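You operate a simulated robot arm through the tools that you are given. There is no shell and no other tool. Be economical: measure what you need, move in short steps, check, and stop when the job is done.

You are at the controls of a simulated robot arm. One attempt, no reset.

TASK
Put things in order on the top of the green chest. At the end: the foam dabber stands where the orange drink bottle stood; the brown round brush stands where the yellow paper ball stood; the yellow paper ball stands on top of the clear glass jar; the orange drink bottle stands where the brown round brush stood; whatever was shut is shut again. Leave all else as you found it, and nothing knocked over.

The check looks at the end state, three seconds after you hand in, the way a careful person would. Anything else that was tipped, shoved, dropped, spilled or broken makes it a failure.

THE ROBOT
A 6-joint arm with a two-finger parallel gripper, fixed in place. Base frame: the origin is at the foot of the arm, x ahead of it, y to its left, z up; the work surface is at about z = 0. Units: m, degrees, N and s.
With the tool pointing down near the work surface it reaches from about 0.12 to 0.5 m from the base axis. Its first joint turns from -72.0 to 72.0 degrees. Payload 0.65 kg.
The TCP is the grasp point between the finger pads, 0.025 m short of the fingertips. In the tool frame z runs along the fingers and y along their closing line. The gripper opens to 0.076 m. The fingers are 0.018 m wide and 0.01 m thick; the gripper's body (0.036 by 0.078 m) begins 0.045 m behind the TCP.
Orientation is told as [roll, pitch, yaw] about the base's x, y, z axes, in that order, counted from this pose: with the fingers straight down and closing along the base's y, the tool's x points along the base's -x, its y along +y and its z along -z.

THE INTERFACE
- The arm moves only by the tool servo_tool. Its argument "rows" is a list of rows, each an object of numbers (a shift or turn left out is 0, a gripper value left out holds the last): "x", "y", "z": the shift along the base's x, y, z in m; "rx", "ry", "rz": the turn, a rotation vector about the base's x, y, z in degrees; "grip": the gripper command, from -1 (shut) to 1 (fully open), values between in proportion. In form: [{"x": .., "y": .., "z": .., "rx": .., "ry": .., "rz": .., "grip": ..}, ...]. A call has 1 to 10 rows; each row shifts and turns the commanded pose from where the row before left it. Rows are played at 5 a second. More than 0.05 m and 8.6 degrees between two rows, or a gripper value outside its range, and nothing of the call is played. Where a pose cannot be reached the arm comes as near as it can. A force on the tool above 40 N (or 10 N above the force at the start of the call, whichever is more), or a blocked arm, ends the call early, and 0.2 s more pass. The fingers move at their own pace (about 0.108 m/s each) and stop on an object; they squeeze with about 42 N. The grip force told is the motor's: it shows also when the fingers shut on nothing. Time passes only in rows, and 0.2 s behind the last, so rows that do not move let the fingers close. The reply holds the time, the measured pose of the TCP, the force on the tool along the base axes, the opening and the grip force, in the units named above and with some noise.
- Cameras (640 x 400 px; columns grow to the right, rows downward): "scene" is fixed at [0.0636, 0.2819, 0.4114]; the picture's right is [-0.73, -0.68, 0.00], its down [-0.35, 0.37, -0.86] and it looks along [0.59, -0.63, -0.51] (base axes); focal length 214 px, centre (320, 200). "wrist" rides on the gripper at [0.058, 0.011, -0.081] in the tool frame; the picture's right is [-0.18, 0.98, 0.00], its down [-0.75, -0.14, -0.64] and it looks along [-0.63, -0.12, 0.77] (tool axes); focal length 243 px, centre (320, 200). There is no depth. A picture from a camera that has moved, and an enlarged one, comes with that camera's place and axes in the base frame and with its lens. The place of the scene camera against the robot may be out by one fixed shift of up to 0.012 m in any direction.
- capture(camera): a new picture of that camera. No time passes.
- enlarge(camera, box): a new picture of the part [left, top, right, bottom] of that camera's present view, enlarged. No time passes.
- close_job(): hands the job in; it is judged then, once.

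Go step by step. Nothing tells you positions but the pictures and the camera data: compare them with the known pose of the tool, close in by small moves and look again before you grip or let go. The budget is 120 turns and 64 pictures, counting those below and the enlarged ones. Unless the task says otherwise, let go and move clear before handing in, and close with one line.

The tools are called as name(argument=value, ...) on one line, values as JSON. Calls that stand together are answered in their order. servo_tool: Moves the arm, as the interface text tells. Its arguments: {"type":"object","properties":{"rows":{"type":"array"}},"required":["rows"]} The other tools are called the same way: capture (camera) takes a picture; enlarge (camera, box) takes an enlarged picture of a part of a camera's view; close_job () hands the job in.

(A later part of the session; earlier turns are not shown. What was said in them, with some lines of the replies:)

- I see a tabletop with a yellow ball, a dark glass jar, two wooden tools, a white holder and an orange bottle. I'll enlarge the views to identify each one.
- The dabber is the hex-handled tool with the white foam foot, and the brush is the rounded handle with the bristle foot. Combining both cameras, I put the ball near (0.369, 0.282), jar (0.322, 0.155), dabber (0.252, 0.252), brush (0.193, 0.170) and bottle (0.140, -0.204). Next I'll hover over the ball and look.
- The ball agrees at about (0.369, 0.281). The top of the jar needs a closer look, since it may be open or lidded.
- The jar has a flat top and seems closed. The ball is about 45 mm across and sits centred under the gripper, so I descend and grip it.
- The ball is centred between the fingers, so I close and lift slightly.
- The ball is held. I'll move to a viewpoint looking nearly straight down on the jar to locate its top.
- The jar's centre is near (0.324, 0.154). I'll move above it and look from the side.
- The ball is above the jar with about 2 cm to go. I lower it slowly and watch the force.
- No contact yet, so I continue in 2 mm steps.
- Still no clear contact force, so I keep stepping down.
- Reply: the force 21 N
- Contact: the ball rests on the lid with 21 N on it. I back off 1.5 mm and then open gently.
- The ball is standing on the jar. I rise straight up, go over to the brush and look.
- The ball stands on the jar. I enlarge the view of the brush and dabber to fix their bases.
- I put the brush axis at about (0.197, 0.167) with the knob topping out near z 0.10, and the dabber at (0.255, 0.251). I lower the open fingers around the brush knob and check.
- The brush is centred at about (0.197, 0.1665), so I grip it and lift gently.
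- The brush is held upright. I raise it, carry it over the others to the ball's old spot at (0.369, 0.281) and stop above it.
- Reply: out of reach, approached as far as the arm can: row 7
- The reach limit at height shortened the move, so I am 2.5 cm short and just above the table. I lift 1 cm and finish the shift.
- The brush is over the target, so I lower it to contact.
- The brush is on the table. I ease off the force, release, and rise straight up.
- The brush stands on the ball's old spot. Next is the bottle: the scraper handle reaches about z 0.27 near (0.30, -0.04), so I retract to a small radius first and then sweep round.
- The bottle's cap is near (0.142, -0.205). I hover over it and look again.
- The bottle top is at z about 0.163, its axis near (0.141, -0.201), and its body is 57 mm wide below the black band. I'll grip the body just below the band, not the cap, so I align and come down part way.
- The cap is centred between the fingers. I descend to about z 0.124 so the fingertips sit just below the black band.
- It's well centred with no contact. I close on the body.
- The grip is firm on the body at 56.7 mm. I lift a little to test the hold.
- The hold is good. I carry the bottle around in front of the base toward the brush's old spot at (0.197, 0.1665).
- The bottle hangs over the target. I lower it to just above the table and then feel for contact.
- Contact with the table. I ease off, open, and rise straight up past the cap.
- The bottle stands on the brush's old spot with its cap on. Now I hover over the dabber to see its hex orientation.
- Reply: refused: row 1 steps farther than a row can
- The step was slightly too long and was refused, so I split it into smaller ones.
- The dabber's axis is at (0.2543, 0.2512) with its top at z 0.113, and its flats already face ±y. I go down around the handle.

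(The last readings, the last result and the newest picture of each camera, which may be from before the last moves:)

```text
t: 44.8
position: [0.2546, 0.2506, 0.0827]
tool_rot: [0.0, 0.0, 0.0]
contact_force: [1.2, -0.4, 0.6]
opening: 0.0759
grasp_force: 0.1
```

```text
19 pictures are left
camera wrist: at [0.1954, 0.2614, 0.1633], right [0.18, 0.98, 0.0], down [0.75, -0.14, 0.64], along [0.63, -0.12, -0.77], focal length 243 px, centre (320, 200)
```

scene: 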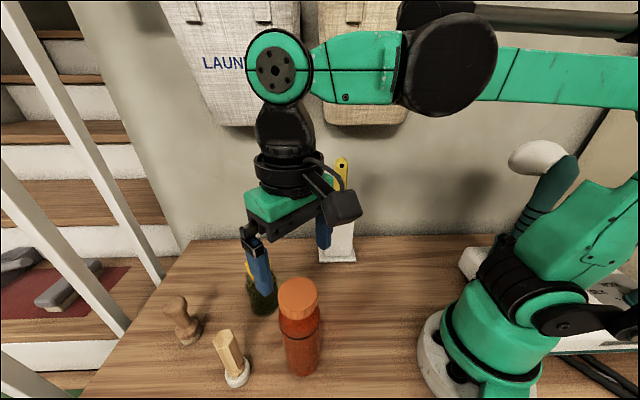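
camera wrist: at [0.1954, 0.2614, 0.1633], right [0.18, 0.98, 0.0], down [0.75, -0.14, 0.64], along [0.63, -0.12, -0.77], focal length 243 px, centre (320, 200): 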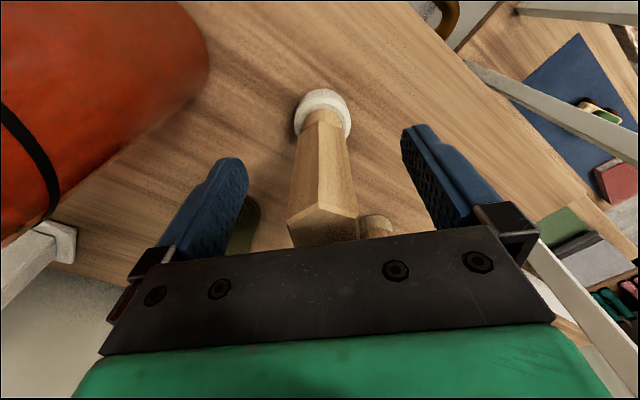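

Centred on the handle. I close and lift.

servo_tool(rows=[{"grip": -0.3}, {"grip": -0.5}, {"grip": -1}, {}, {"z": 0.02}, {"z": 0.03}, {"z": 0.04}, {}])

capture(camera="wrist")

```text
t: 46.6
position: [0.2546, 0.2495, 0.174]
tool_rot: [0.0, 0.1, 0.1]
contact_force: [0.8, 0.7, 0.3]
opening: 0.0231
grasp_force: 39.3
```

```text
18 pictures are left
camera wrist: at [0.1948, 0.2606, 0.2535], right [0.18, 0.98, 0.0], down [0.75, -0.14, 0.64], along [0.63, -0.12, -0.77], focal length 243 px, centre (320, 200)
```

wrist: 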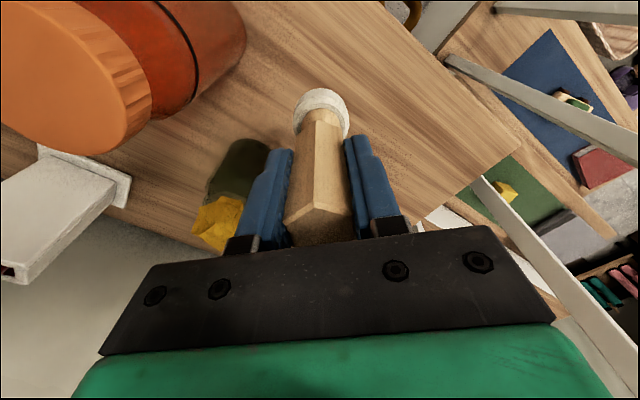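

The dabber is held upright. I raise it well above the bottle and carry it the same way round.

servo_tool(rows=[{"z": 0.04}, {"z": 0.04}, {"z": 0.02}, {"x": -0.0185, "y": -0.0375}, {"x": -0.0185, "y": -0.0375}, {"x": -0.0185, "y": -0.0375}, {"x": -0.0185, "y": -0.0375}, {"y": -0.04}, {"y": -0.04}, {}])

servo_tool(rows=[{"y": -0.04}, {"y": -0.04}, {"y": -0.04}, {"x": -0.013, "y": -0.035}, {"x": -0.013, "y": -0.035}, {"x": -0.013, "y": -0.031}, {}])

capture(camera="scene")

```text
t: 48.8
position: [0.1798, 0.0199, 0.2741]
tool_rot: [-0.1, 0.0, 0.0]
contact_force: [-0.3, 0.2, -1.2]
opening: 0.0234
grasp_force: 39.4
```

```text
t: 50.4
position: [0.1398, -0.2002, 0.2743]
tool_rot: [0.0, 0.0, 0.1]
contact_force: [-0.9, -0.3, 0.2]
opening: 0.0235
grasp_force: 39.8
```

```text
17 pictures are left
```

scene: 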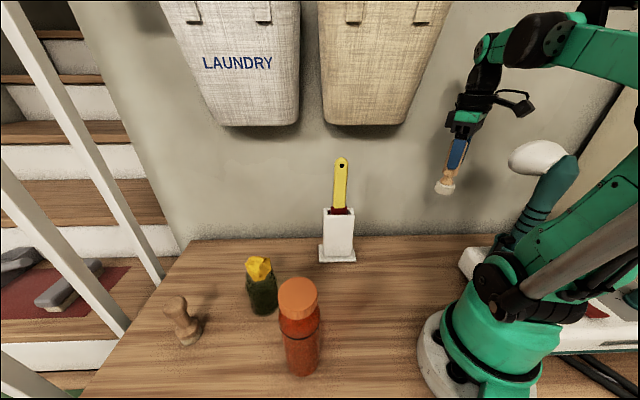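

All is well; the dabber is over the bottle's old spot. I descend to 1 cm above the table.

servo_tool(rows=[{"z": -0.04, "x": 0.001}, {"z": -0.04}, {"z": -0.04}, {"z": -0.04}, {"z": -0.02}, {}])

enlarge(camera="scene", box=[370, 130, 510, 290])

```text
t: 51.8
position: [0.1423, -0.2006, 0.0939]
tool_rot: [0.0, 0.1, 0.0]
contact_force: [-0.2, -0.7, 0.0]
opening: 0.0236
grasp_force: 40.0
```

```text
2.50 times, centred on (440, 210) of scene
camera zoom: at [0.0636, 0.2819, 0.4114], right [-0.73, -0.68, 0.0], down [-0.35, 0.37, -0.86], along [0.59, -0.63, -0.51], focal length 536 px, centre (20, 175)
```

zoom: 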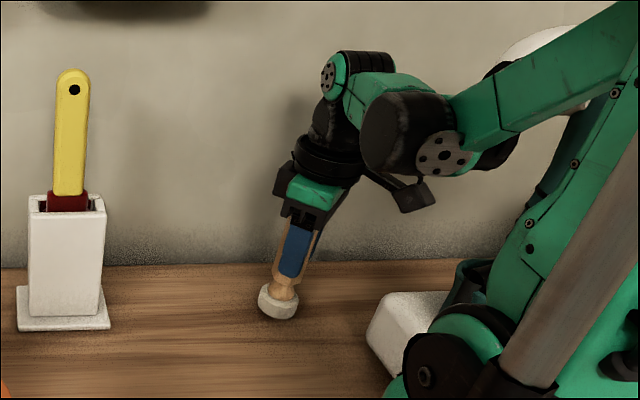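

servo_tool(rows=[{"z": -0.006, "x": -0.0005}, {"z": -0.003}, {"z": -0.0015}, {}])

```text
t: 52.8
position: [0.1416, -0.2007, 0.0837]
tool_rot: [-0.1, 0.0, 0.1]
contact_force: [0.0, 0.3, -0.3]
opening: 0.0231
grasp_force: 39.0
```

servo_tool(rows=[{"z": -0.0015}, {}])

```text
t: 53.4
position: [0.141, -0.2023, 0.0811]
tool_rot: [0.0, 0.0, 0.0]
contact_force: [-1.6, 0.2, 32.8]
opening: 0.0235
grasp_force: 39.8
```

Contact. I back off just over a millimetre, release, and rise.

servo_tool(rows=[{"z": 0.0012}, {}])

```text
t: 54.0
position: [0.1419, -0.2005, 0.083]
tool_rot: [-0.1, 0.0, 0.0]
contact_force: [0.2, -0.4, -0.7]
opening: 0.0233
grasp_force: 39.8
```

servo_tool(rows=[{"z": -0.0003, "grip": -0.2}, {"grip": 0.3}, {"grip": 1}, {}, {"z": 0.03}, {"z": 0.04}, {"z": 0.04}, {"z": 0.04}, {"z": 0.04}, {}])

capture(camera="wrist")

capture(camera="scene")

```text
t: 56.2
position: [0.1421, -0.2008, 0.2701]
tool_rot: [0.0, 0.0, 0.0]
contact_force: [0.3, 0.0, 0.0]
opening: 0.0761
grasp_force: 0.1
```

```text
15 pictures are left
camera wrist: at [0.0828, -0.1902, 0.3517], right [0.18, 0.98, 0.0], down [0.75, -0.14, 0.64], along [0.63, -0.12, -0.77], focal length 243 px, centre (320, 200)
```

wrist: 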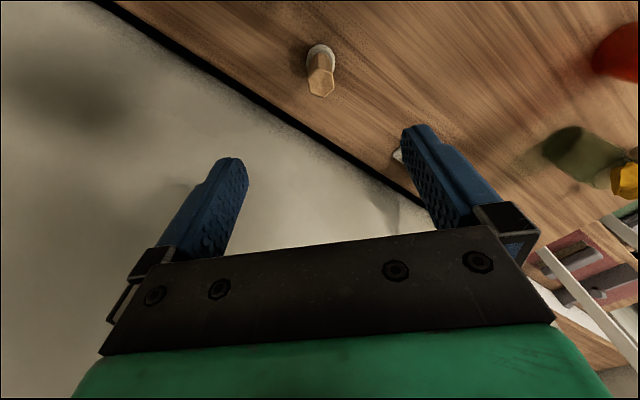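

```text
14 pictures are left
```

scene: 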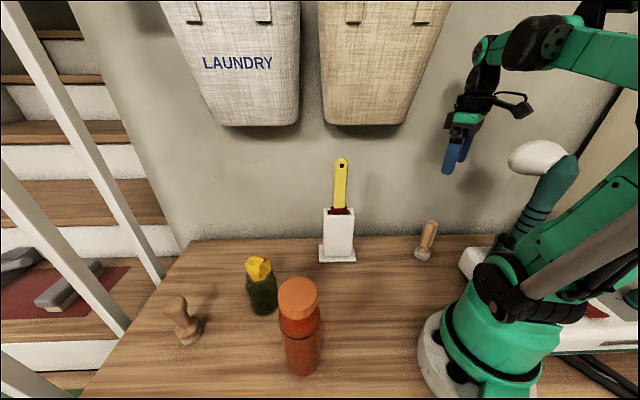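

The dabber stands where the bottle was. I make one last check of the ball on the jar and the rest.

enlarge(camera="scene", box=[150, 240, 350, 400])

enlarge(camera="scene", box=[300, 140, 500, 300])

```text
2.50 times, centred on (250, 320) of scene
camera zoom: at [0.0636, 0.2819, 0.4114], right [-0.73, -0.68, 0.0], down [-0.35, 0.37, -0.86], along [0.59, -0.63, -0.51], focal length 536 px, centre (495, -100)
```

zoom: 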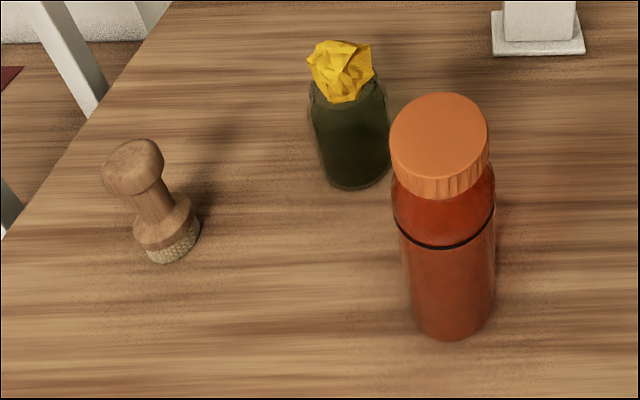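

```text
2.50 times, centred on (400, 220) of scene
camera zoom: at [0.0636, 0.2819, 0.4114], right [-0.73, -0.68, 0.0], down [-0.35, 0.37, -0.86], along [0.59, -0.63, -0.51], focal length 536 px, centre (120, 150)
```

zoom: 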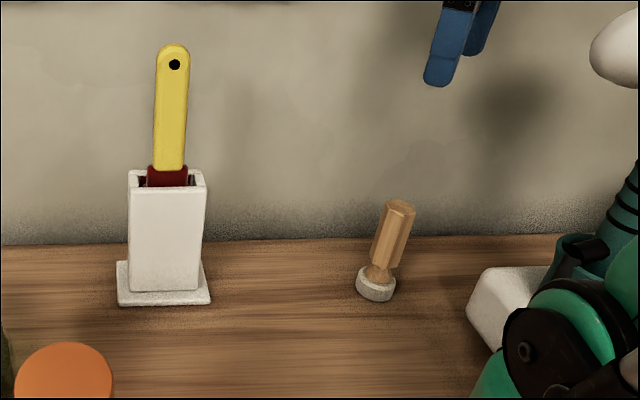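

Everything is in its place and upright, the jar and holder haven't moved, and the gripper is clear, so I hand in.

close_job()

```text
The job is handed in.
```

The job is handed in: the dabber, brush, bottle and paper ball are all upright in their required places, the bottle's cap stayed on, and nothing else was moved.
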